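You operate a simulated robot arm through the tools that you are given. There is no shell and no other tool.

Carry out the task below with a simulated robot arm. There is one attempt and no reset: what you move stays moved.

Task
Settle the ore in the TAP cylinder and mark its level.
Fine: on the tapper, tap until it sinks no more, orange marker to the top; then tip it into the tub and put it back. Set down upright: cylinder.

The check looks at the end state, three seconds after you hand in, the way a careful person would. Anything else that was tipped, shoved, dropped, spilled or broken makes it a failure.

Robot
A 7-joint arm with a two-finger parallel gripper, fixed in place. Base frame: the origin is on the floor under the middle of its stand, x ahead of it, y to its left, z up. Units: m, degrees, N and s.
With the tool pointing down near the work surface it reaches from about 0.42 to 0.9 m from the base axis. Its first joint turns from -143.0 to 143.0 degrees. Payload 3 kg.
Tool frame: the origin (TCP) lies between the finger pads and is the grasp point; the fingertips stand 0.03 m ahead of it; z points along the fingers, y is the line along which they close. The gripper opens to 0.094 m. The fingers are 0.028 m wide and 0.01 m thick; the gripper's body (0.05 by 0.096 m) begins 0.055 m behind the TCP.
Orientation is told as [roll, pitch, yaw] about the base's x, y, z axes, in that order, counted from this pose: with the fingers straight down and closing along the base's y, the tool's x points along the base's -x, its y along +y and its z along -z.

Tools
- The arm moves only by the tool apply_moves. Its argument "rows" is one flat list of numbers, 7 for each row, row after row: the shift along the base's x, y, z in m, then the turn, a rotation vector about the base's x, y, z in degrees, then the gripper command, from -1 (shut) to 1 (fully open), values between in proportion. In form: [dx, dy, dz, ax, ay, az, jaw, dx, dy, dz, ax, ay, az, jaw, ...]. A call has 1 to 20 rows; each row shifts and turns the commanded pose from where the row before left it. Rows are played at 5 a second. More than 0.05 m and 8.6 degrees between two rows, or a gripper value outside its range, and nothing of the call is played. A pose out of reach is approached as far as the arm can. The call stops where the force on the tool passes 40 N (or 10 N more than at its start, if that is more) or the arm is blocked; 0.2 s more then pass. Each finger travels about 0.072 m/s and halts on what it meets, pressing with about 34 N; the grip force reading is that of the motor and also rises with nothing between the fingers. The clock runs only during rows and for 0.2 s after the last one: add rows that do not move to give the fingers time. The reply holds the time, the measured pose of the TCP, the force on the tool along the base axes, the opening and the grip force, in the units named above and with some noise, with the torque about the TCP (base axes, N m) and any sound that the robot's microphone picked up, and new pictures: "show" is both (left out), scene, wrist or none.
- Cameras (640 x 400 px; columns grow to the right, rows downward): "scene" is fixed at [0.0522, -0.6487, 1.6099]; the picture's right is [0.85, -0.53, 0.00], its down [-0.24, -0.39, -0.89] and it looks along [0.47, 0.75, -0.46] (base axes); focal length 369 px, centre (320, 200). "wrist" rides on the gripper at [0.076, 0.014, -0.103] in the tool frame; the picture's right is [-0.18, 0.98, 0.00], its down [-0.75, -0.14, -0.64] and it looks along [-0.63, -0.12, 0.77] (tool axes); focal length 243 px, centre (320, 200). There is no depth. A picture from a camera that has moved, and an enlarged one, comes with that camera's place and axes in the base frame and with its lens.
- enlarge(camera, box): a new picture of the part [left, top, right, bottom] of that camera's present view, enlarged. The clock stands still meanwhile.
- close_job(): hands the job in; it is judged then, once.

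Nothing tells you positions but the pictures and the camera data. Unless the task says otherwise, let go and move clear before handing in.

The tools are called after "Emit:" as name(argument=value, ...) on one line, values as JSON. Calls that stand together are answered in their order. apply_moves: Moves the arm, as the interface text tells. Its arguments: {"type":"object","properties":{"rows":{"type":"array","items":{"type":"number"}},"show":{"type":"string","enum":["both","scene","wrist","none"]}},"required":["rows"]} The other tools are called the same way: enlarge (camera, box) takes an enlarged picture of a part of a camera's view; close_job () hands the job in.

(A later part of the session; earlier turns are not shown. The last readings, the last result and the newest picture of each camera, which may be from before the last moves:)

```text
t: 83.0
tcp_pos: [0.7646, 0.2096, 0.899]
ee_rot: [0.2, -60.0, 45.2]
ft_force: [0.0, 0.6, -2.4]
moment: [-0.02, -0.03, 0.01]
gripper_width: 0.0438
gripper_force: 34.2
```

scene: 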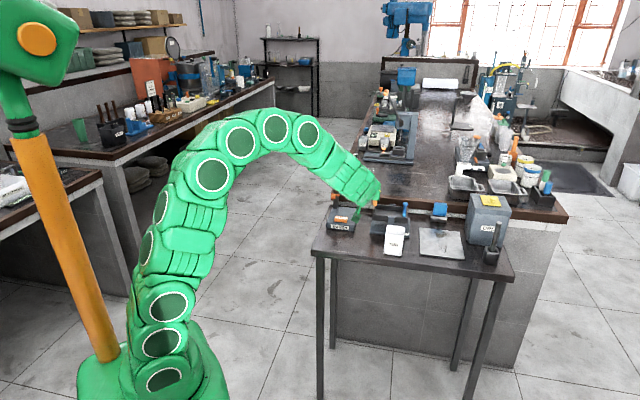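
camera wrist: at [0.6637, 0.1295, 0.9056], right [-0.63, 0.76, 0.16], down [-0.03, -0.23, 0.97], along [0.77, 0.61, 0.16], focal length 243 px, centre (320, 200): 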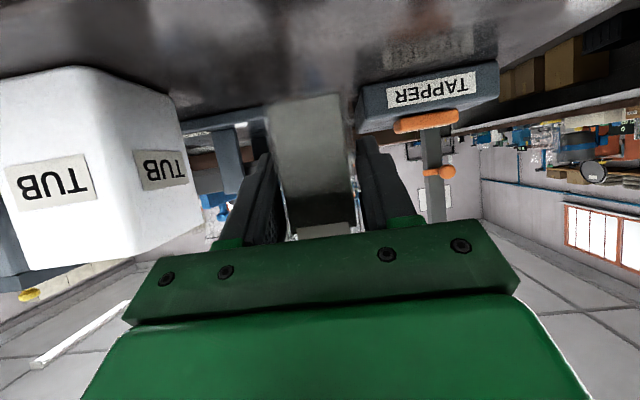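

Emit:
apply_moves(rows=[0, 0, -0.002, 0, 0, 0, -0.4, 0, 0, 0, 0, 0, 0, -0.4], show="none")

Emit:
apply_moves(rows=[0, 0, -0.0015, 0, 0, 0, -0.4, 0, 0, 0, 0, 0, 0, -0.4], show="none")

Emit:
apply_moves(rows=[0, 0, -0.0015, 0, 0, 0, -0.4, 0, 0, 0, 0, 0, 0, -0.4], show="none")

```text
t: 83.6
tcp_pos: [0.7636, 0.2088, 0.8965]
ee_rot: [0.2, -60.0, 45.0]
ft_force: [0.1, -0.4, -2.5]
moment: [-0.02, 0.0, 0.0]
gripper_width: 0.0438
gripper_force: 34.2
```

```text
t: 84.2
tcp_pos: [0.7656, 0.2093, 0.8968]
ee_rot: [0.1, -60.1, 45.1]
ft_force: [-1.3, -1.4, 14.9]
moment: [-0.04, -0.02, 0.0]
gripper_width: 0.0435
gripper_force: 34.4
```

```text
t: 84.8
tcp_pos: [0.7652, 0.2102, 0.8943]
ee_rot: [0.1, -60.1, 45.1]
ft_force: [0.5, 1.1, 23.3]
moment: [-0.05, 0.0, 0.02]
gripper_width: 0.0436
gripper_force: 33.7
```

Set down on the table at its original spot. I relieve the pressure, open and back out.

Emit:
apply_moves(rows=[0, 0, 0.0018, 0, 0, 0, -0.4, 0, 0, 0, 0, 0, 0, 0.1, 0, 0, 0, 0, 0, 0, 0.6, 0, 0, 0, 0, 0, 0, 0.8, -0.01, -0.01, 0, 0, 0, 0, 0.8, -0.02, -0.02, 0, 0, 0, 0, 0.8, -0.02, -0.02, 0, 0, 0, 0, 0.8, -0.025, -0.025, 0.02, 0, 0, 0, 0.8, 0, 0, 0.04, 0, 0, 0, 0.8, 0, 0, 0.04, 0, 0, 0, 0.8, 0, 0, 0.04, 0, 0, 0, 0.8, 0, 0, 0, 0, 0, 0, 0.8], show="both")

Emit:
enlarge(camera="scene", box=[325, 185, 415, 260])

```text
t: 87.4
tcp_pos: [0.6893, 0.137, 1.0355]
ee_rot: [0.2, -60.0, 45.1]
ft_force: [0.1, -0.4, 0.1]
moment: [0.03, 0.0, 0.01]
gripper_width: 0.0848
gripper_force: 0.1
camera wrist: at [0.5881, 0.0571, 1.0213], right [-0.63, 0.76, 0.16], down [-0.02, -0.23, 0.97], along [0.77, 0.61, 0.16], focal length 243 px, centre (320, 200)
```

scene: 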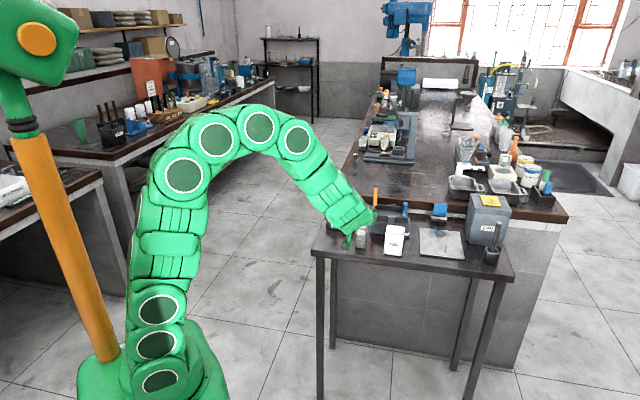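
wrist: 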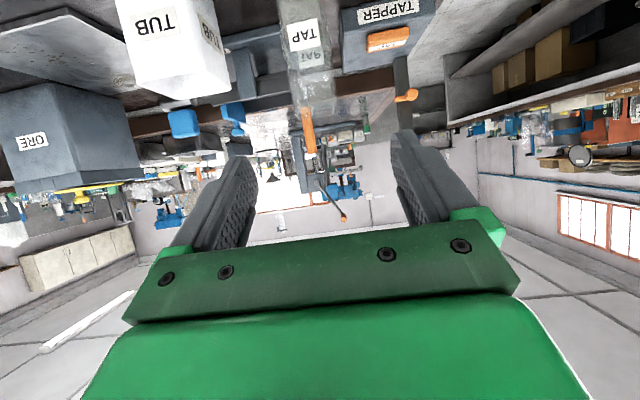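

```text
5.33 times, centred on (370, 222) of scene
camera zoom: at [0.0522, -0.6487, 1.6099], right [0.85, -0.53, 0.0], down [-0.24, -0.39, -0.89], along [0.47, 0.75, -0.46], focal length 1968 px, centre (53, 80)
```

zoom: 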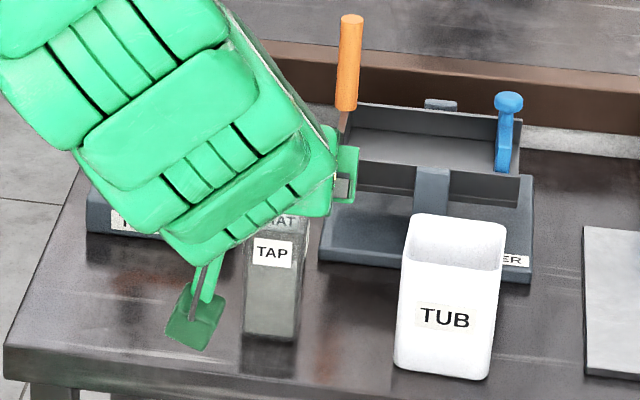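

Emit:
enlarge(camera="scene", box=[348, 210, 380, 254])

```text
9.09 times, centred on (364, 232) of scene
camera zoom: at [0.0522, -0.6487, 1.6099], right [0.85, -0.53, 0.0], down [-0.24, -0.39, -0.89], along [0.47, 0.75, -0.46], focal length 3354 px, centre (-80, -91)
```

zoom: 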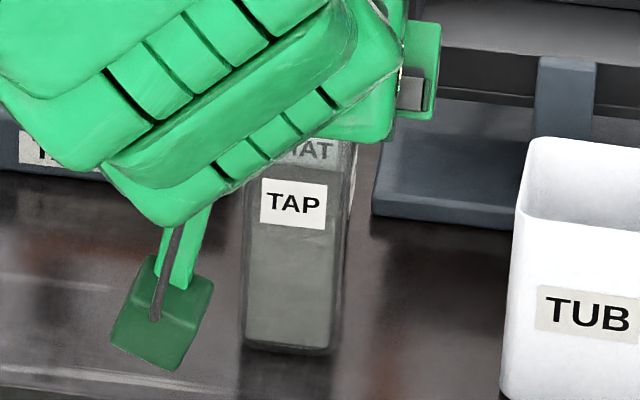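

The cylinder stands upright about 9 mm behind its original spot (I'll correct that on the final return). Now I rehearse the pour unloaded: first move above-left of the tub at 75° tilt.

Emit:
apply_moves(rows=[0.0283, 0.0239, 0.012, 3.535, -3.535, 0, 0.8, 0.0283, 0.0239, 0.008, 3.535, -3.535, 0, 0.8, 0.0283, 0.0239, 0.005, 3.535, -3.535, 0, 0.0, 0, 0, 0, 0, 0, 0, 0.0], show="none")

Emit:
apply_moves(rows=[0.0071, -0.0071, -0.0128, 5.303, 5.303, 0, 0, 0.0071, -0.0071, -0.0128, 5.303, 5.303, 0, 0, 0.0071, -0.0071, -0.0128, 5.303, 5.303, 0, 0, 0.0071, -0.0071, -0.0128, 5.303, 5.303, 0, 0, 0.0071, -0.0071, -0.0128, 5.303, 5.303, 0, 0, 0.0071, -0.0071, -0.0128, 5.303, 5.303, 0, 0, -0.0037, 0.0037, -0.0107, 5.303, 5.303, 0, 0, -0.0037, 0.0037, -0.0107, 5.303, 5.303, 0, 0, -0.0024, 0.0024, 0.0008, 5.303, 5.303, 0, 0, -0.0024, 0.0024, 0.0008, 5.303, 5.303, 0, 0, 0, 0, 0, 0, 0, 0, 0], show="both")

```text
t: 88.4
tcp_pos: [0.774, 0.2051, 1.0595]
ee_rot: [0.2, -75.1, 45.1]
ft_force: [-0.9, -0.2, -0.1]
moment: [0.0, 0.02, 0.0]
gripper_width: 0.0471
gripper_force: 0.2
```

```text
t: 90.8
tcp_pos: [0.8046, 0.1755, 0.9631]
ee_rot: [86.3, -14.5, -29.5]
ft_force: [-0.1, 2.9, 17.0]
moment: [-0.46, 0.16, -0.04]
gripper_width: 0.0379
gripper_force: 0.0
camera wrist: at [0.6848, 0.1269, 0.9645], right [-0.03, 0.09, 1.0], down [0.34, -0.94, 0.09], along [0.94, 0.34, 0.0], focal length 243 px, centre (320, 200)
```

scene: 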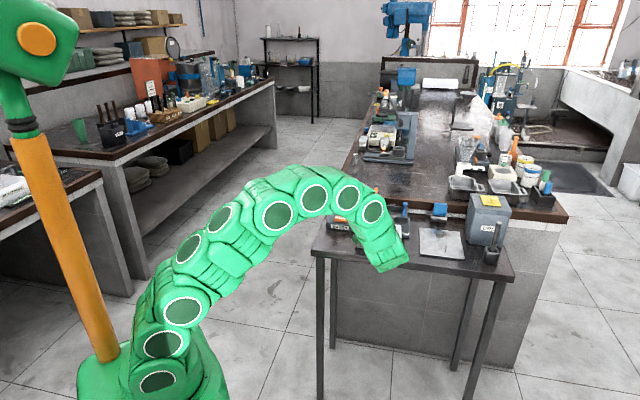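
wrist: 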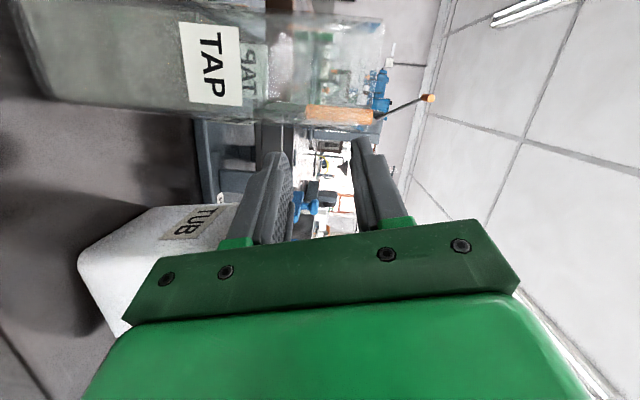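

There's an unexpected 17 N contact: the lower finger touches the tub's rim. I stop and look closely before moving away.

Emit:
enlarge(camera="scene", box=[340, 190, 430, 265])

Emit:
enlarge(camera="wrist", box=[60, 80, 420, 320])

```text
5.33 times, centred on (385, 228) of scene
camera zoom: at [0.0522, -0.6487, 1.6099], right [0.85, -0.53, 0.0], down [-0.24, -0.39, -0.89], along [0.47, 0.75, -0.46], focal length 1968 px, centre (-27, 53)
```

zoom: 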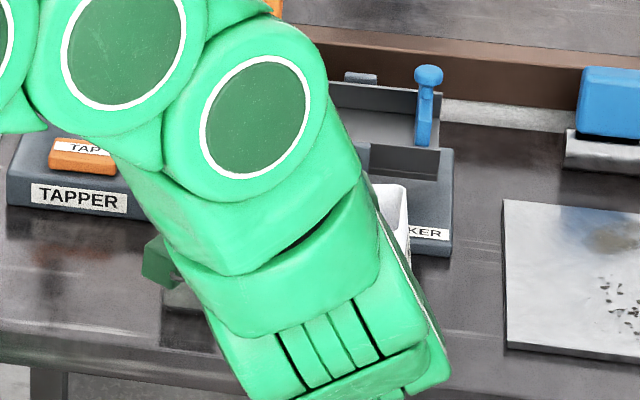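

```text
1.67 times, centred on (240, 200) of wrist
camera zoom: at [0.6848, 0.1269, 0.9645], right [-0.03, 0.09, 1.0], down [0.34, -0.94, 0.09], along [0.94, 0.34, 0.0], focal length 404 px, centre (453, 200)
```

zoom: 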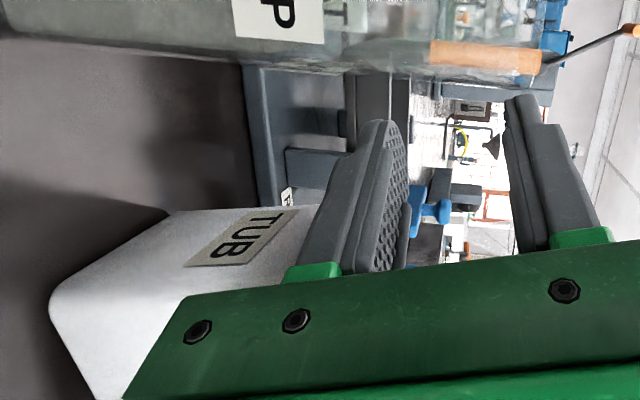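

The tub still looks upright. I raise straight up 3 cm off the rim and check it.

Emit:
apply_moves(rows=[0, 0, 0.01, 0, 0, 0, 0, 0, 0, 0.02, 0, 0, 0, 0, 0, 0, 0.03, 0, 0, 0, 0, 0, 0, 0, 0, 0, 0, 0], show="both")

Emit:
enlarge(camera="scene", box=[375, 215, 415, 260])

Emit:
enlarge(camera="wrist", box=[40, 80, 420, 320])

```text
t: 91.8
tcp_pos: [0.8029, 0.1759, 1.0245]
ee_rot: [86.2, -14.5, -29.5]
ft_force: [-0.5, -1.3, 0.1]
moment: [0.0, -0.04, -0.01]
gripper_width: 0.0472
gripper_force: 0.1
camera wrist: at [0.6841, 0.1272, 1.025], right [-0.03, 0.09, 1.0], down [0.34, -0.94, 0.09], along [0.94, 0.34, 0.0], focal length 243 px, centre (320, 200)
```

scene: 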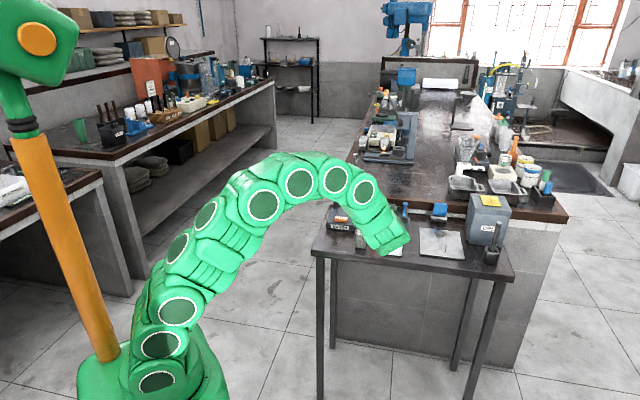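
wrist: 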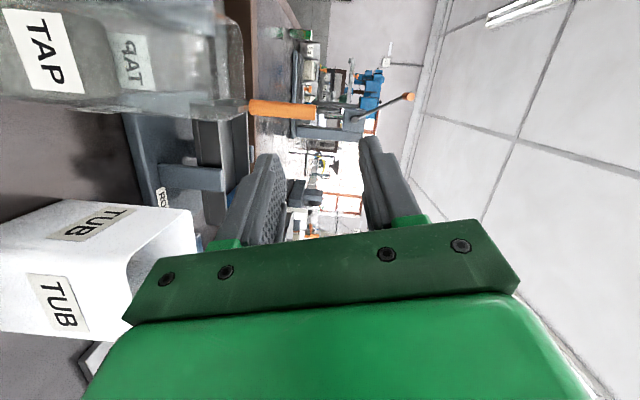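

```text
8.89 times, centred on (395, 238) of scene
camera zoom: at [0.0522, -0.6487, 1.6099], right [0.85, -0.53, 0.0], down [-0.24, -0.39, -0.89], along [0.47, 0.75, -0.46], focal length 3279 px, centre (-347, -133)
```

zoom: 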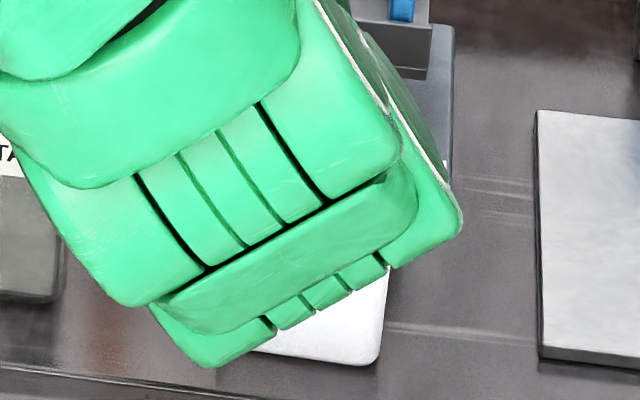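

```text
1.67 times, centred on (230, 200) of wrist
camera zoom: at [0.6841, 0.1272, 1.025], right [-0.03, 0.09, 1.0], down [0.34, -0.94, 0.09], along [0.94, 0.34, 0.0], focal length 404 px, centre (470, 200)
```

zoom: 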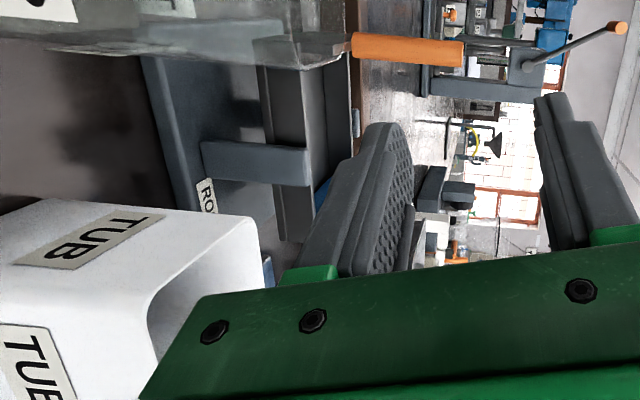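

The tub is upright and unmoved (base corner at the same pixel). The fingers are thicker than I assumed, so the pour path must run about 2–3 cm higher. I continue the rehearsal of the roll to 150° at this safe height.

Emit:
apply_moves(rows=[0.001, -0.001, 0, 5.303, 5.303, 0, 0, 0.001, -0.001, 0, 5.303, 5.303, 0, 0, 0.001, -0.001, 0, 5.303, 5.303, 0, 0, 0.001, -0.001, 0, 5.303, 5.303, 0, 0, 0.002, -0.002, 0, 5.303, 5.303, 0, 0, 0.002, -0.002, 0, 5.303, 5.303, 0, 0, 0.004, -0.004, 0, 5.303, 5.303, 0, 0, 0.004, -0.004, 0, 5.303, 5.303, 0, 0, 0.005, -0.005, 0, 5.303, 5.303, 0, 0, 0.005, -0.005, 0, 5.303, 5.303, 0, 0, 0, 0, 0, 0, 0, 0, 0], show="both")

```text
t: 94.2
tcp_pos: [0.8305, 0.1498, 1.0224]
ee_rot: [114.4, 56.7, -16.8]
ft_force: [-0.1, 0.2, -0.6]
moment: [0.01, 0.03, 0.03]
gripper_width: 0.0468
gripper_force: 0.0
camera wrist: at [0.7376, 0.0744, 1.0708], right [0.7, -0.63, 0.34], down [-0.07, -0.53, -0.85], along [0.71, 0.56, -0.41], focal length 243 px, centre (320, 200)
```

scene: 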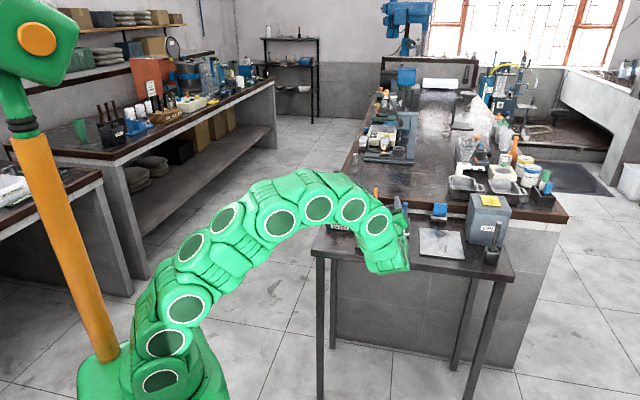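
wrist: 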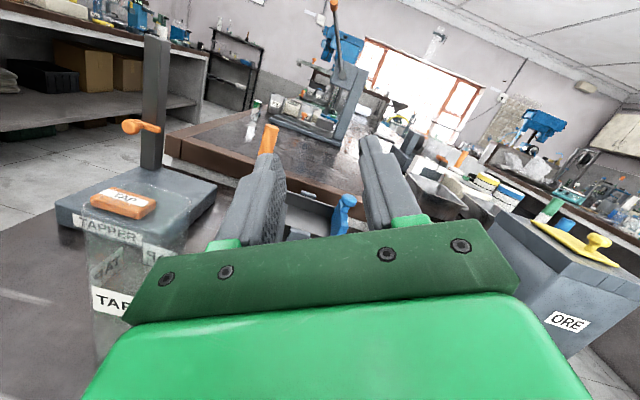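

Roll to 150° about the pour axis is cleanly reachable here. I test 15° further, then come back.

Emit:
apply_moves(rows=[0.005, -0.005, 0, 5.303, 5.303, 0, 0, 0.005, -0.005, 0, 5.303, 5.303, 0, 0, 0, 0, 0, 0, 0, 0, 0], show="wrist")

Emit:
enlarge(camera="wrist", box=[60, 60, 260, 360])

```text
t: 95.0
tcp_pos: [0.7928, 0.1121, 0.9476]
ee_rot: [134.0, 68.9, 0.8]
ft_force: [-0.2, 0.0, 0.4]
moment: [0.02, 0.02, -0.01]
gripper_width: 0.0469
gripper_force: 0.0
out of reach, approached as far as the arm can: row 1, 2
camera wrist: at [0.7092, 0.0283, 0.9964], right [0.73, -0.67, 0.08], down [-0.23, -0.37, -0.9], along [0.64, 0.64, -0.43], focal length 243 px, centre (320, 200)
```

wrist: 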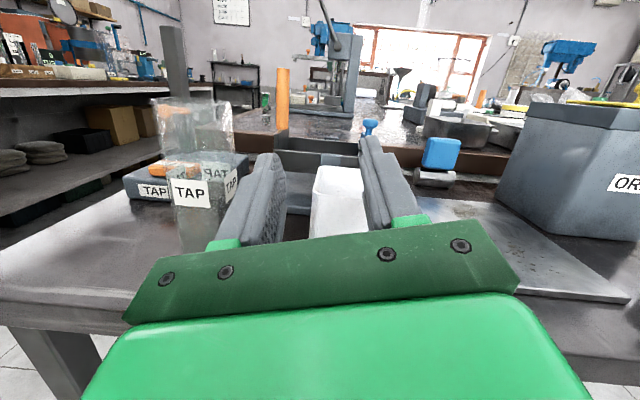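

```text
1.33 times, centred on (160, 210) of wrist
camera zoom: at [0.7092, 0.0283, 0.9964], right [0.73, -0.67, 0.08], down [-0.23, -0.37, -0.9], along [0.64, 0.64, -0.43], focal length 324 px, centre (533, 187)
```

zoom: 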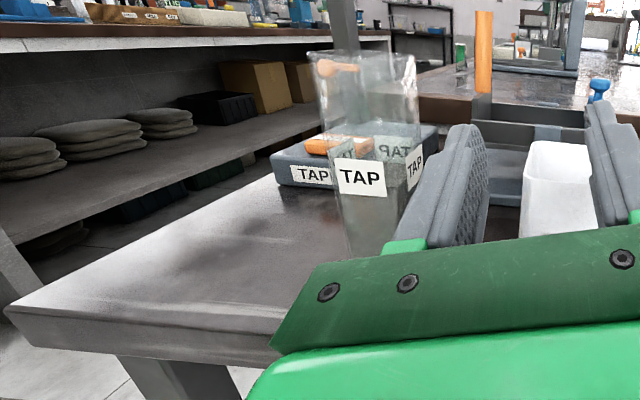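

That last 15° ran past a joint limit and the hand sank about 7 cm (nothing was touched — force stays zero), so I'll keep the real pour at no more than about 145°. Now I back out and roll back to the start orientation.

Emit:
apply_moves(rows=[-0.015, -0.015, 0.015, -5.303, -5.303, 0, 0, -0.015, -0.015, 0.02, -5.303, -5.303, 0, 0, 0, 0, 0.03, -5.303, -5.303, 0, 0, 0, 0, 0.03, -5.303, -5.303, 0, 0, 0, 0, 0.02, -5.303, -5.303, 0, 0, 0, 0, 0, -5.303, -5.303, 0, 0, 0, 0, 0, -5.303, -5.303, 0, 0, 0, 0, 0, -5.303, -5.303, 0, 0, 0, 0, 0, -5.303, -5.303, 0, 0, 0, 0, 0, -5.303, -5.303, 0, 0, 0, 0, 0, -5.303, -5.303, 0, 0, 0, 0, 0, -5.303, -5.303, 0, 0, 0, 0, 0, 0, 0, 0, 0], show="none")

Emit:
apply_moves(rows=[-0.01, 0.01, 0, -5.303, -5.303, 0, 0, -0.01, 0.01, 0, -5.303, -5.303, 0, 0, -0.01, 0.01, 0, -5.303, -5.303, 0, 0, -0.01, 0.01, 0, -5.303, -5.303, 0, 0, -0.01, 0.01, 0, -5.303, -5.303, 0, 0, 0, 0, 0, -5.303, -5.303, 0, 0.5, 0, 0, 0, -5.303, -5.303, 0, 0.5, 0, 0, 0, -5.303, -5.303, 0, 0.5, 0, 0, 0, -5.303, -5.303, 0, 0.5, 0, 0, 0, -5.303, -5.303, 0, 0.5, 0, 0, 0, 0, 0, 0, 0.5], show="both")

```text
t: 97.8
tcp_pos: [0.7635, 0.0834, 1.0638]
ee_rot: [86.2, -14.6, -29.5]
ft_force: [0.9, -0.7, 0.3]
moment: [-0.03, -0.01, 0.0]
gripper_width: 0.0472
gripper_force: 0.1
```

```text
t: 100.2
tcp_pos: [0.7127, 0.1326, 1.0638]
ee_rot: [-0.1, -74.9, 45.5]
ft_force: [-0.3, 0.1, 0.3]
moment: [-0.02, -0.02, 0.03]
gripper_width: 0.0705
gripper_force: 0.1
camera wrist: at [0.6191, 0.0595, 1.0163], right [-0.67, 0.73, 0.18], down [-0.2, -0.4, 0.89], along [0.72, 0.56, 0.41], focal length 243 px, centre (320, 200)
```

scene: 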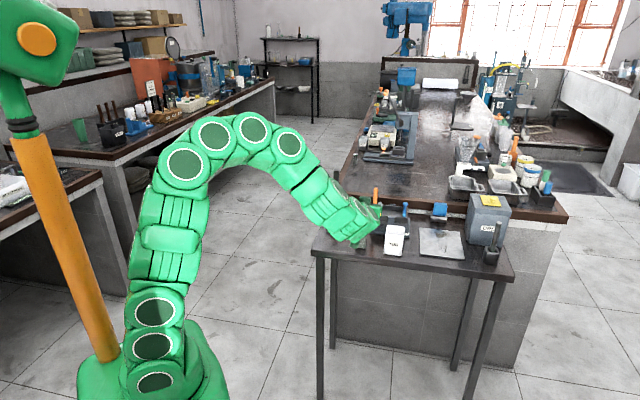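
wrist: 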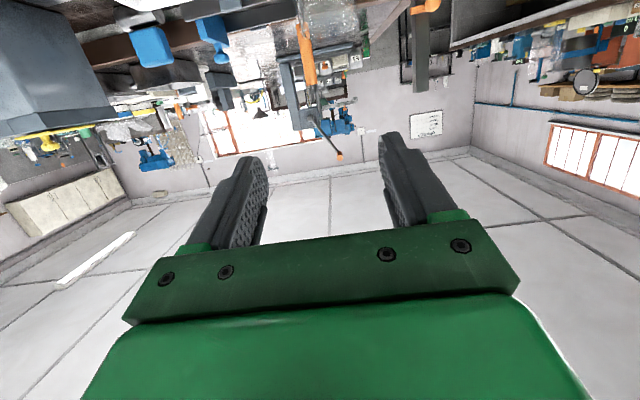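

Back at the start orientation with no contacts. Now I descend in front of the cylinder at 75° tilt for the regrasp.

Emit:
apply_moves(rows=[-0.0127, 0.0127, -0.04, 0, 0, -0.4, 0.5, 0, 0, -0.04, 0, 0, 0, 0.5, 0, 0, -0.04, 0, 0, 0, 0.5, 0, 0, -0.042, 0, 0, 0, 0.5, 0.01, 0.01, 0, 0, 0, 0, 0.5, 0.01, 0.01, 0, 0, 0, 0, 0.5, 0, 0, 0, 0, 0, 0, 0.5], show="both")

Emit:
enlarge(camera="wrist", box=[200, 0, 440, 220])

Emit:
enlarge(camera="scene", box=[325, 175, 415, 260])

```text
t: 101.8
tcp_pos: [0.7205, 0.165, 0.8999]
ee_rot: [0.1, -75.0, 44.9]
ft_force: [-0.2, 0.3, -0.5]
moment: [-0.02, 0.01, 0.01]
gripper_width: 0.0704
gripper_force: 0.2
camera wrist: at [0.6255, 0.0916, 0.8532], right [-0.66, 0.73, 0.18], down [-0.2, -0.4, 0.89], along [0.72, 0.55, 0.41], focal length 243 px, centre (320, 200)
```

scene: 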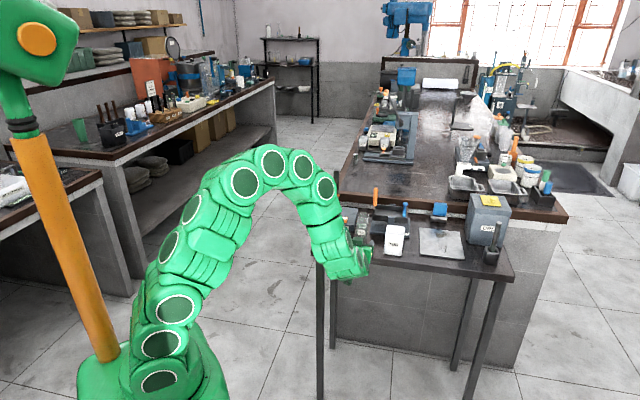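
wrist: 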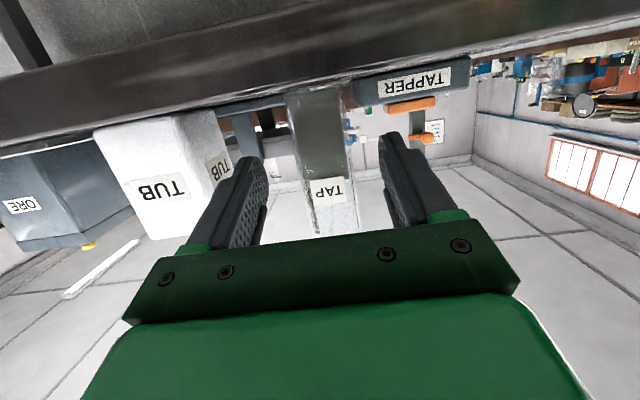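

```text
1.82 times, centred on (320, 110) of wrist
camera zoom: at [0.6255, 0.0916, 0.8532], right [-0.66, 0.73, 0.18], down [-0.2, -0.4, 0.89], along [0.72, 0.55, 0.41], focal length 441 px, centre (320, 364)
```

zoom: 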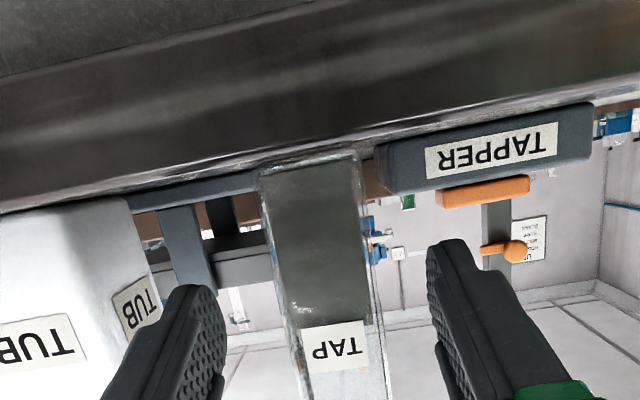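

```text
4.71 times, centred on (370, 218) of scene
camera zoom: at [0.0522, -0.6487, 1.6099], right [0.85, -0.53, 0.0], down [-0.24, -0.39, -0.89], along [0.47, 0.75, -0.46], focal length 1736 px, centre (85, 118)
```

zoom: 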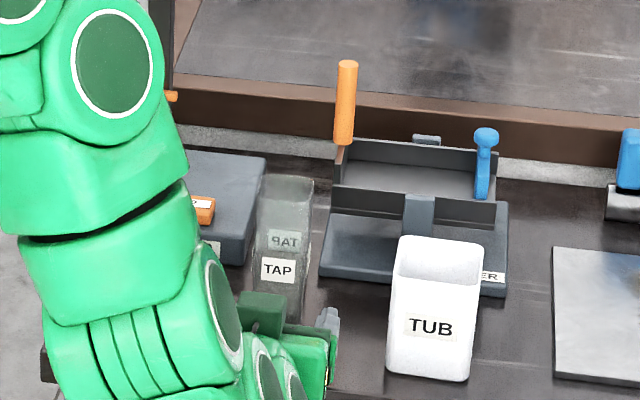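

Cleanly reached. I move in 69 mm and check before closing.

Emit:
apply_moves(rows=[0.0163, 0.0163, 0, 0, 0, 0, 0.5, 0.0163, 0.0163, 0, 0, 0, 0, 0.5, 0.0163, 0.0163, 0, 0, 0, 0, 0.5, 0, 0, 0, 0, 0, 0, 0.5], show="wrist")

```text
t: 102.8
tcp_pos: [0.7681, 0.2142, 0.9002]
ee_rot: [0.1, -74.9, 44.6]
ft_force: [-0.3, 0.2, 0.4]
moment: [-0.01, -0.02, 0.03]
gripper_width: 0.0705
gripper_force: 0.0
camera wrist: at [0.6741, 0.1416, 0.8539], right [-0.66, 0.73, 0.18], down [-0.2, -0.4, 0.89], along [0.72, 0.55, 0.41], focal length 243 px, centre (320, 200)
```

wrist: 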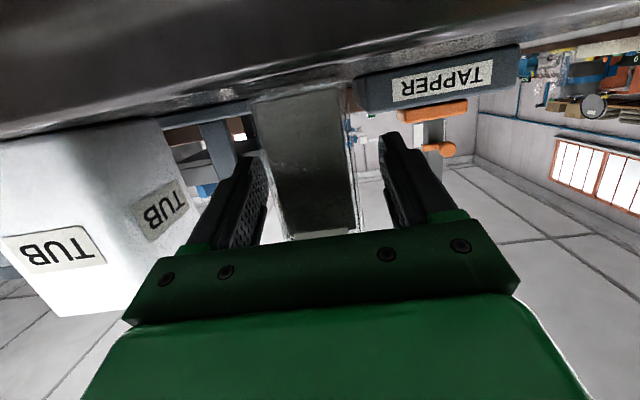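

Emit:
apply_moves(rows=[0, 0, 0, 0, 0, 0, 0.1, 0, 0, 0, 0, 0, 0, -0.1, 0, 0, 0, 0, 0, 0, -0.4, 0, 0, 0, 0, 0, 0, -0.4, 0, 0, 0, 0, 0, 0, -0.4], show="none")

Emit:
apply_moves(rows=[0, 0, 0.01, 0, 0, 0, -0.4, 0, 0, 0.03, 0, 0, 0, -0.4, 0, 0, 0.04, 0, 0, 0, -0.4, 0, 0, 0.04, 0, 0, 0, -0.4, 0, 0, 0.035, 0, 0, 0, -0.4, 0, 0, 0, 0, 0, 0, -0.4], show="both")

Emit:
enlarge(camera="scene", box=[325, 165, 415, 260])

```text
t: 104.0
tcp_pos: [0.7696, 0.2151, 0.9001]
ee_rot: [0.0, -75.0, 44.7]
ft_force: [1.5, -0.3, 1.5]
moment: [-0.01, -0.07, 0.02]
gripper_width: 0.0439
gripper_force: 33.9
```

```text
t: 105.4
tcp_pos: [0.7701, 0.2141, 1.0565]
ee_rot: [0.1, -75.1, 44.6]
ft_force: [-0.3, -0.2, -2.1]
moment: [0.03, 0.01, 0.02]
gripper_width: 0.0435
gripper_force: 34.4
camera wrist: at [0.6767, 0.1415, 1.0109], right [-0.66, 0.73, 0.18], down [-0.2, -0.4, 0.89], along [0.72, 0.55, 0.41], focal length 243 px, centre (320, 200)
```

scene: 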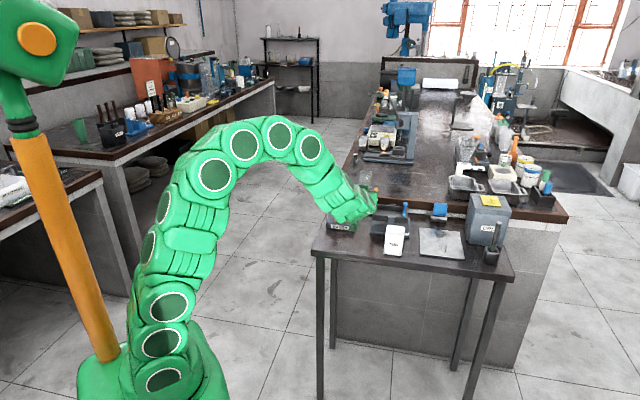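
wrist: 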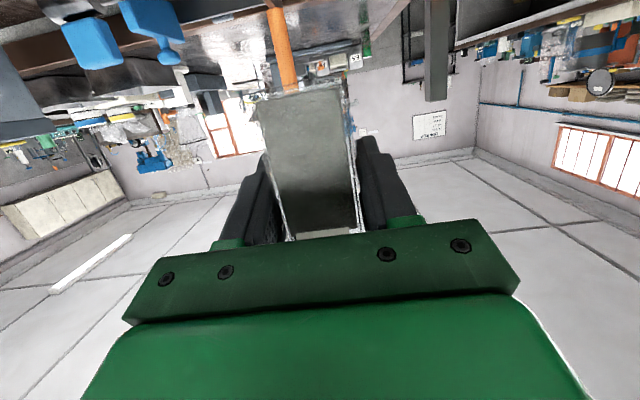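

```text
4.21 times, centred on (370, 212) of scene
camera zoom: at [0.0522, -0.6487, 1.6099], right [0.85, -0.53, 0.0], down [-0.24, -0.39, -0.89], along [0.47, 0.75, -0.46], focal length 1553 px, centre (110, 147)
```

zoom: 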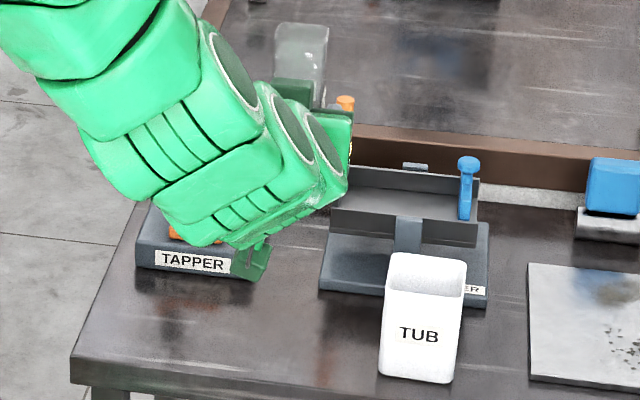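

The cylinder is firmly held, upright, at 75° tilt. I begin the pour: roll to 60° while bringing the mouth over the tub, then check.

Emit:
apply_moves(rows=[0.0072, -0.0072, -0.0097, 5.303, 5.303, 0.2, -0.4, 0.0072, -0.0072, -0.0097, 5.303, 5.303, 0, -0.4, 0.0072, -0.0072, -0.0097, 5.303, 5.303, 0, -0.4, 0.0072, -0.0072, -0.0097, 5.303, 5.303, 0, -0.4, 0.0072, -0.0072, -0.0097, 5.303, 5.303, 0, -0.4, 0.0072, -0.0072, -0.0097, 5.303, 5.303, 0, -0.4, -0.0039, 0.0039, -0.005, 5.303, 5.303, 0, -0.4, -0.0039, 0.0039, -0.005, 5.303, 5.303, 0, -0.4, 0, 0, 0, 0, 0, 0, -0.4], show="both")

Emit:
enlarge(camera="scene", box=[340, 170, 440, 260])

Emit:
enlarge(camera="wrist", box=[40, 0, 440, 260])

```text
t: 107.4
tcp_pos: [0.8058, 0.1791, 0.9891]
ee_rot: [81.5, -28.9, -27.8]
ft_force: [-0.5, 0.1, -1.3]
moment: [0.04, -0.01, -0.02]
gripper_width: 0.0435
gripper_force: 34.1
camera wrist: at [0.6866, 0.1294, 0.9776], right [-0.2, 0.27, 0.94], down [0.3, -0.9, 0.32], along [0.93, 0.35, 0.1], focal length 243 px, centre (320, 200)
```

scene: 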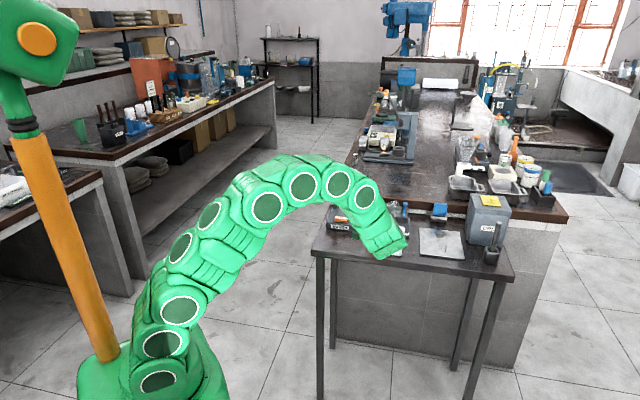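
wrist: 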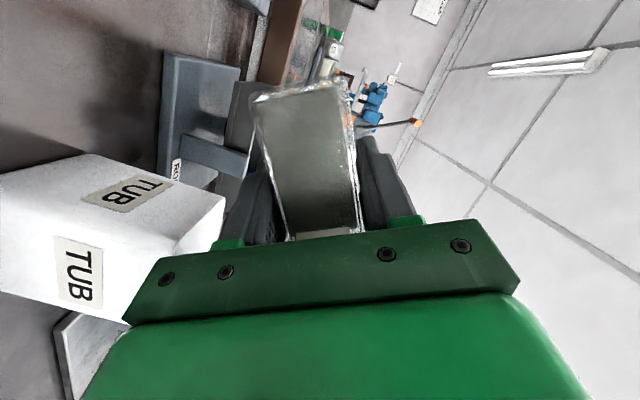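

```text
4.44 times, centred on (390, 215) of scene
camera zoom: at [0.0522, -0.6487, 1.6099], right [0.85, -0.53, 0.0], down [-0.24, -0.39, -0.89], along [0.47, 0.75, -0.46], focal length 1640 px, centre (9, 133)
```

zoom: 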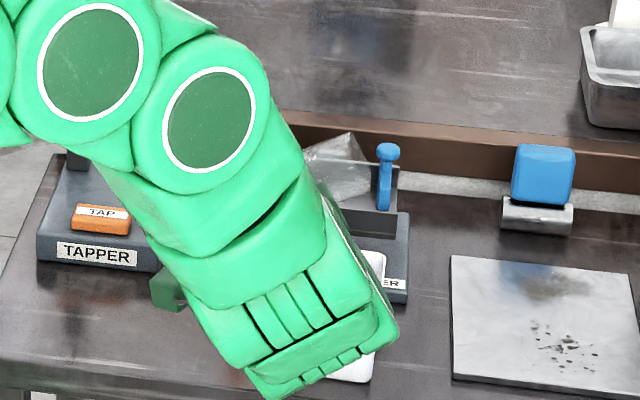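

```text
1.54 times, centred on (240, 130) of wrist
camera zoom: at [0.6866, 0.1294, 0.9776], right [-0.2, 0.27, 0.94], down [0.3, -0.9, 0.32], along [0.93, 0.35, 0.1], focal length 373 px, centre (443, 308)
```

zoom: 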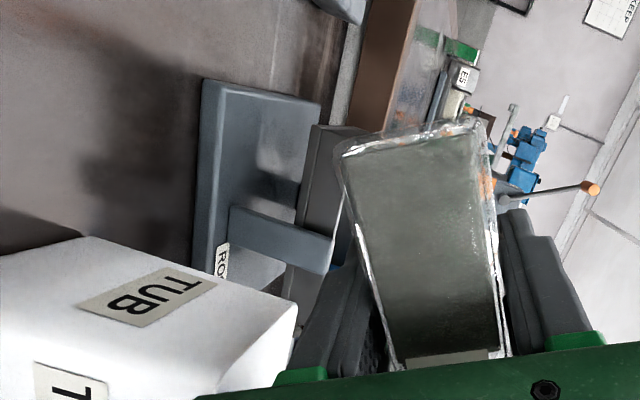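

At 60° the mouth is right above the tub and nothing has spilled. I roll slowly on to 90°.

Emit:
apply_moves(rows=[-0.0016, 0.0016, -0.0006, 3.535, 3.535, 0, -0.4, -0.0016, 0.0016, -0.0006, 3.535, 3.535, 0, -0.4, -0.0016, 0.0016, -0.0006, 3.535, 3.535, 0, -0.4, -0.0005, 0.0005, 0, 3.535, 3.535, 0, -0.4, -0.0005, 0.0005, 0, 3.535, 3.535, 0, -0.4, -0.0005, 0.0005, 0, 3.535, 3.535, 0, -0.4, 0, 0, 0, 0, 0, 0, -0.4], show="both")

Emit:
enlarge(camera="scene", box=[350, 180, 430, 260])

Emit:
enlarge(camera="wrist", box=[40, 0, 440, 260])

```text
t: 109.0
tcp_pos: [0.7982, 0.185, 0.9855]
ee_rot: [90.1, 0.0, -30.1]
ft_force: [0.5, 0.1, -2.5]
moment: [0.06, 0.01, 0.02]
gripper_width: 0.0437
gripper_force: 34.0
camera wrist: at [0.6812, 0.1355, 1.0003], right [0.16, -0.09, 0.98], down [0.33, -0.93, -0.14], along [0.93, 0.35, -0.12], focal length 243 px, centre (320, 200)
```

scene: 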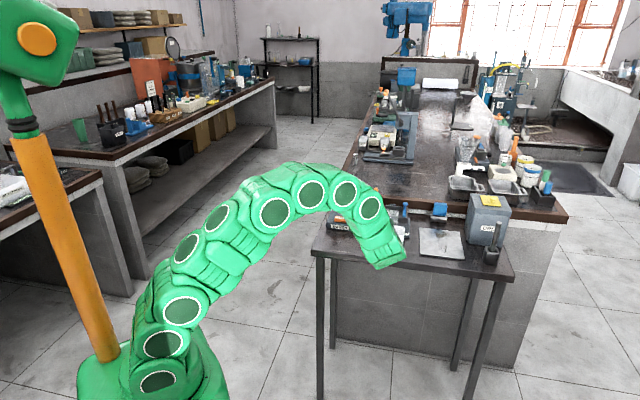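
wrist: 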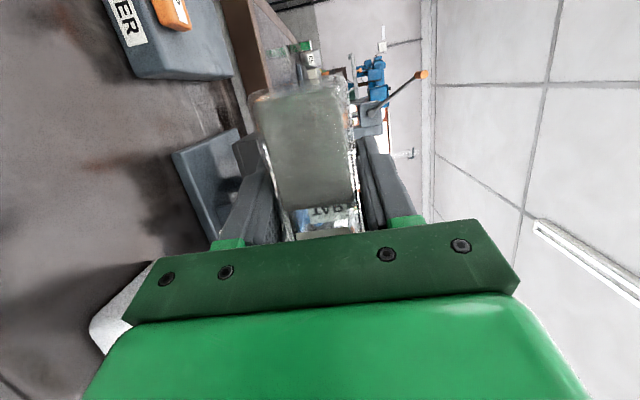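

```text
5.00 times, centred on (390, 220) of scene
camera zoom: at [0.0522, -0.6487, 1.6099], right [0.85, -0.53, 0.0], down [-0.24, -0.39, -0.89], along [0.47, 0.75, -0.46], focal length 1845 px, centre (-30, 100)
```

zoom: 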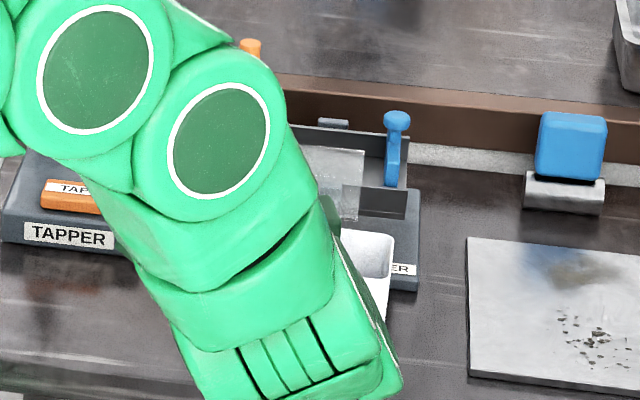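

```text
1.54 times, centred on (240, 130) of wrist
camera zoom: at [0.6812, 0.1355, 1.0003], right [0.16, -0.09, 0.98], down [0.33, -0.93, -0.14], along [0.93, 0.35, -0.12], focal length 373 px, centre (443, 308)
```

zoom: 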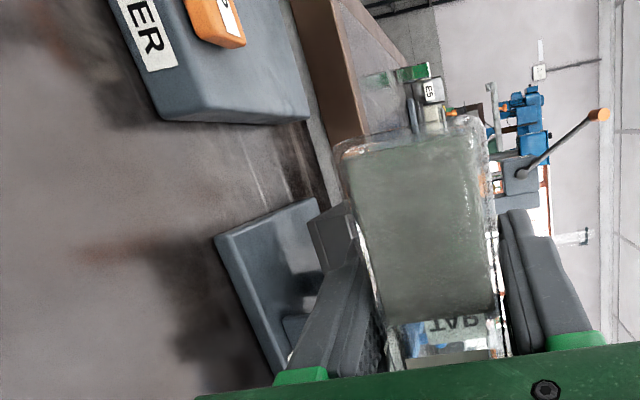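

At 90° the ore still holds in the cylinder (full weight). I continue slowly to 120°, mouth over the tub.

Emit:
apply_moves(rows=[0.0005, -0.0005, 0.0017, 3.535, 3.535, 0, -0.4, 0.0005, -0.0005, 0.0017, 3.535, 3.535, 0, -0.4, 0.0005, -0.0005, 0.0017, 3.535, 3.535, 0, -0.4, 0, 0, 0, 0, 0, 0, -0.4], show="wrist")

Emit:
apply_moves(rows=[0.0025, -0.0025, 0.0045, 3.535, 3.535, 0, -0.4, 0.0025, -0.0025, 0.0045, 3.535, 3.535, 0, -0.4, 0.0025, -0.0025, 0.0045, 3.535, 3.535, 0, -0.4, 0, 0, 0, 0, 0, 0, -0.4, 0, 0, 0, 0, 0, 0, -0.4], show="both")

Emit:
enlarge(camera="scene", box=[350, 180, 430, 260])

Emit:
enlarge(camera="wrist", box=[40, 0, 440, 260])

```text
t: 110.0
tcp_pos: [0.8005, 0.1835, 0.9902]
ee_rot: [94.0, 14.7, -29.5]
ft_force: [0.2, -0.6, -0.8]
moment: [0.03, 0.04, 0.02]
gripper_width: 0.0435
gripper_force: 33.8
camera wrist: at [0.6858, 0.1301, 1.017], right [0.34, -0.27, 0.9], down [0.28, -0.88, -0.37], along [0.9, 0.38, -0.22], focal length 243 px, centre (320, 200)
```

wrist: 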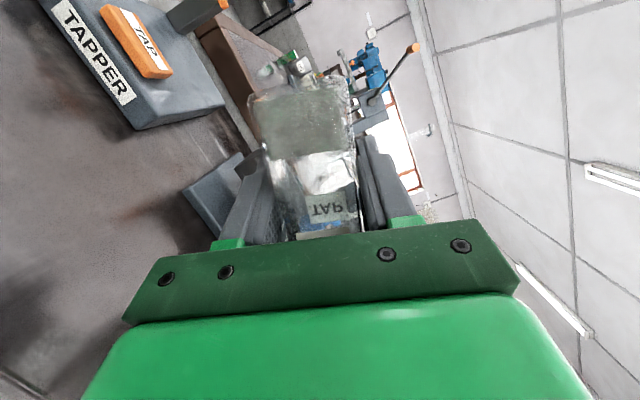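

```text
t: 111.2
tcp_pos: [0.8074, 0.1759, 1.0044]
ee_rot: [98.6, 29.0, -27.8]
ft_force: [0.6, -0.1, -1.0]
moment: [-0.01, 0.0, -0.03]
gripper_width: 0.0436
gripper_force: 34.1
camera wrist: at [0.6993, 0.1172, 1.0408], right [0.49, -0.42, 0.76], down [0.2, -0.8, -0.57], along [0.85, 0.43, -0.31], focal length 243 px, centre (320, 200)
```

scene: 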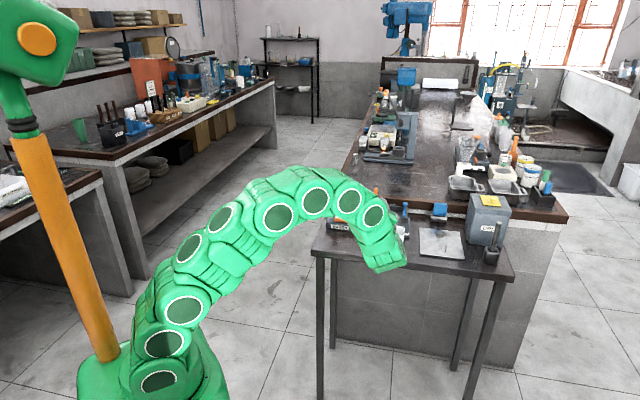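
wrist: 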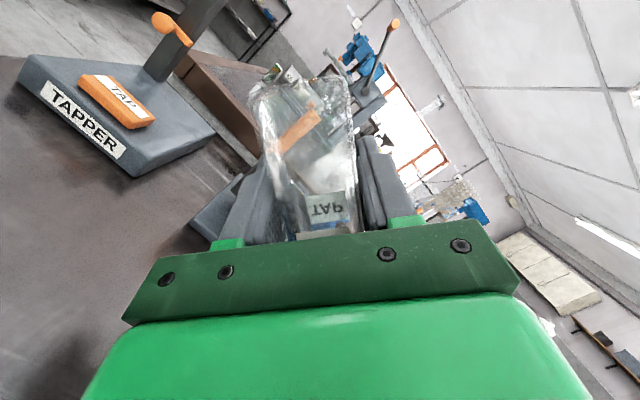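

```text
5.00 times, centred on (390, 220) of scene
camera zoom: at [0.0522, -0.6487, 1.6099], right [0.85, -0.53, 0.0], down [-0.24, -0.39, -0.89], along [0.47, 0.75, -0.46], focal length 1845 px, centre (-30, 100)
```

zoom: 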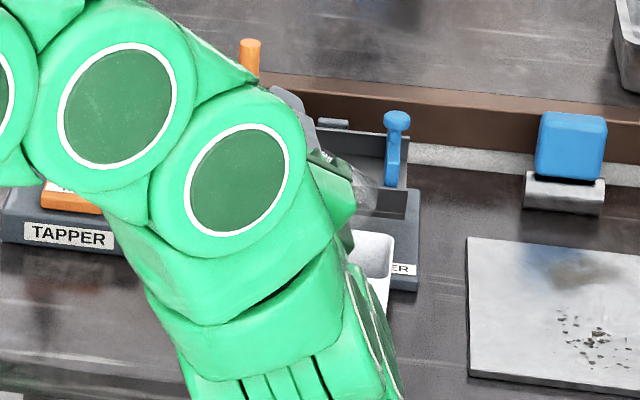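

```text
1.54 times, centred on (240, 130) of wrist
camera zoom: at [0.6993, 0.1172, 1.0408], right [0.49, -0.42, 0.76], down [0.2, -0.8, -0.57], along [0.85, 0.43, -0.31], focal length 373 px, centre (443, 308)
```

zoom: 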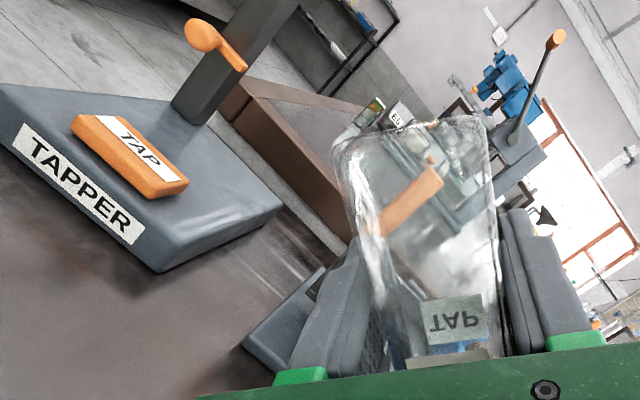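

The ore has flowed out between 90° and 120°; the cylinder now looks empty and weighs only about 1 N. I roll on to 140° to clear any residue and hold for a moment.

Emit:
apply_moves(rows=[0.0023, -0.0023, 0.0045, 3.535, 3.535, 0, -0.4, 0.0023, -0.0023, 0.0045, 3.535, 3.535, 0, -0.4, 0.0023, -0.0023, 0.0045, 3.535, 3.535, 0, -0.4, 0.0023, -0.0023, 0.0045, 3.535, 3.535, 0, -0.4, 0, 0, 0, 0, 0, 0, -0.4, 0, 0, 0, 0, 0, 0, -0.4, 0, 0, 0, 0, 0, 0, -0.4], show="both")

Emit:
enlarge(camera="wrist", box=[140, 60, 440, 260])

Emit:
enlarge(camera="scene", box=[365, 200, 425, 265])

```text
t: 112.8
tcp_pos: [0.8174, 0.1681, 1.0227]
ee_rot: [107.2, 47.8, -22.3]
ft_force: [-0.1, -0.3, 0.2]
moment: [0.01, 0.01, 0.0]
gripper_width: 0.0438
gripper_force: 33.8
camera wrist: at [0.7189, 0.0979, 1.0685], right [0.65, -0.58, 0.49], down [0.03, -0.63, -0.78], along [0.76, 0.52, -0.39], focal length 243 px, centre (320, 200)
```

scene: 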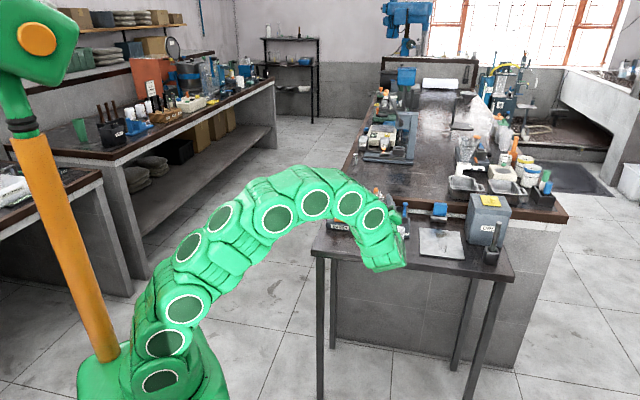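
wrist: 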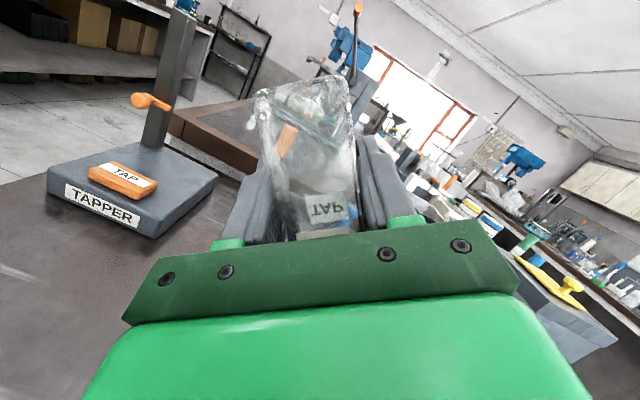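

```text
2.00 times, centred on (290, 160) of wrist
camera zoom: at [0.7189, 0.0979, 1.0685], right [0.65, -0.58, 0.49], down [0.03, -0.63, -0.78], along [0.76, 0.52, -0.39], focal length 485 px, centre (380, 280)
```

zoom: 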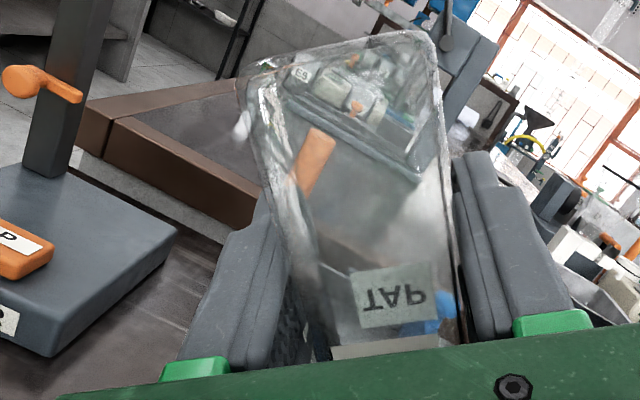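

```text
6.15 times, centred on (395, 232) of scene
camera zoom: at [0.0522, -0.6487, 1.6099], right [0.85, -0.53, 0.0], down [-0.24, -0.39, -0.89], along [0.47, 0.75, -0.46], focal length 2270 px, centre (-142, 0)
```

zoom: 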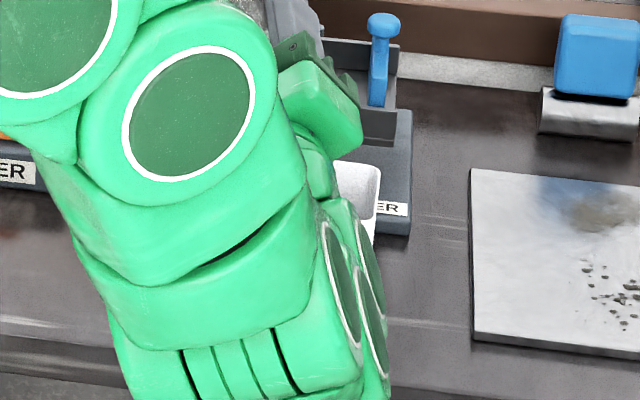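

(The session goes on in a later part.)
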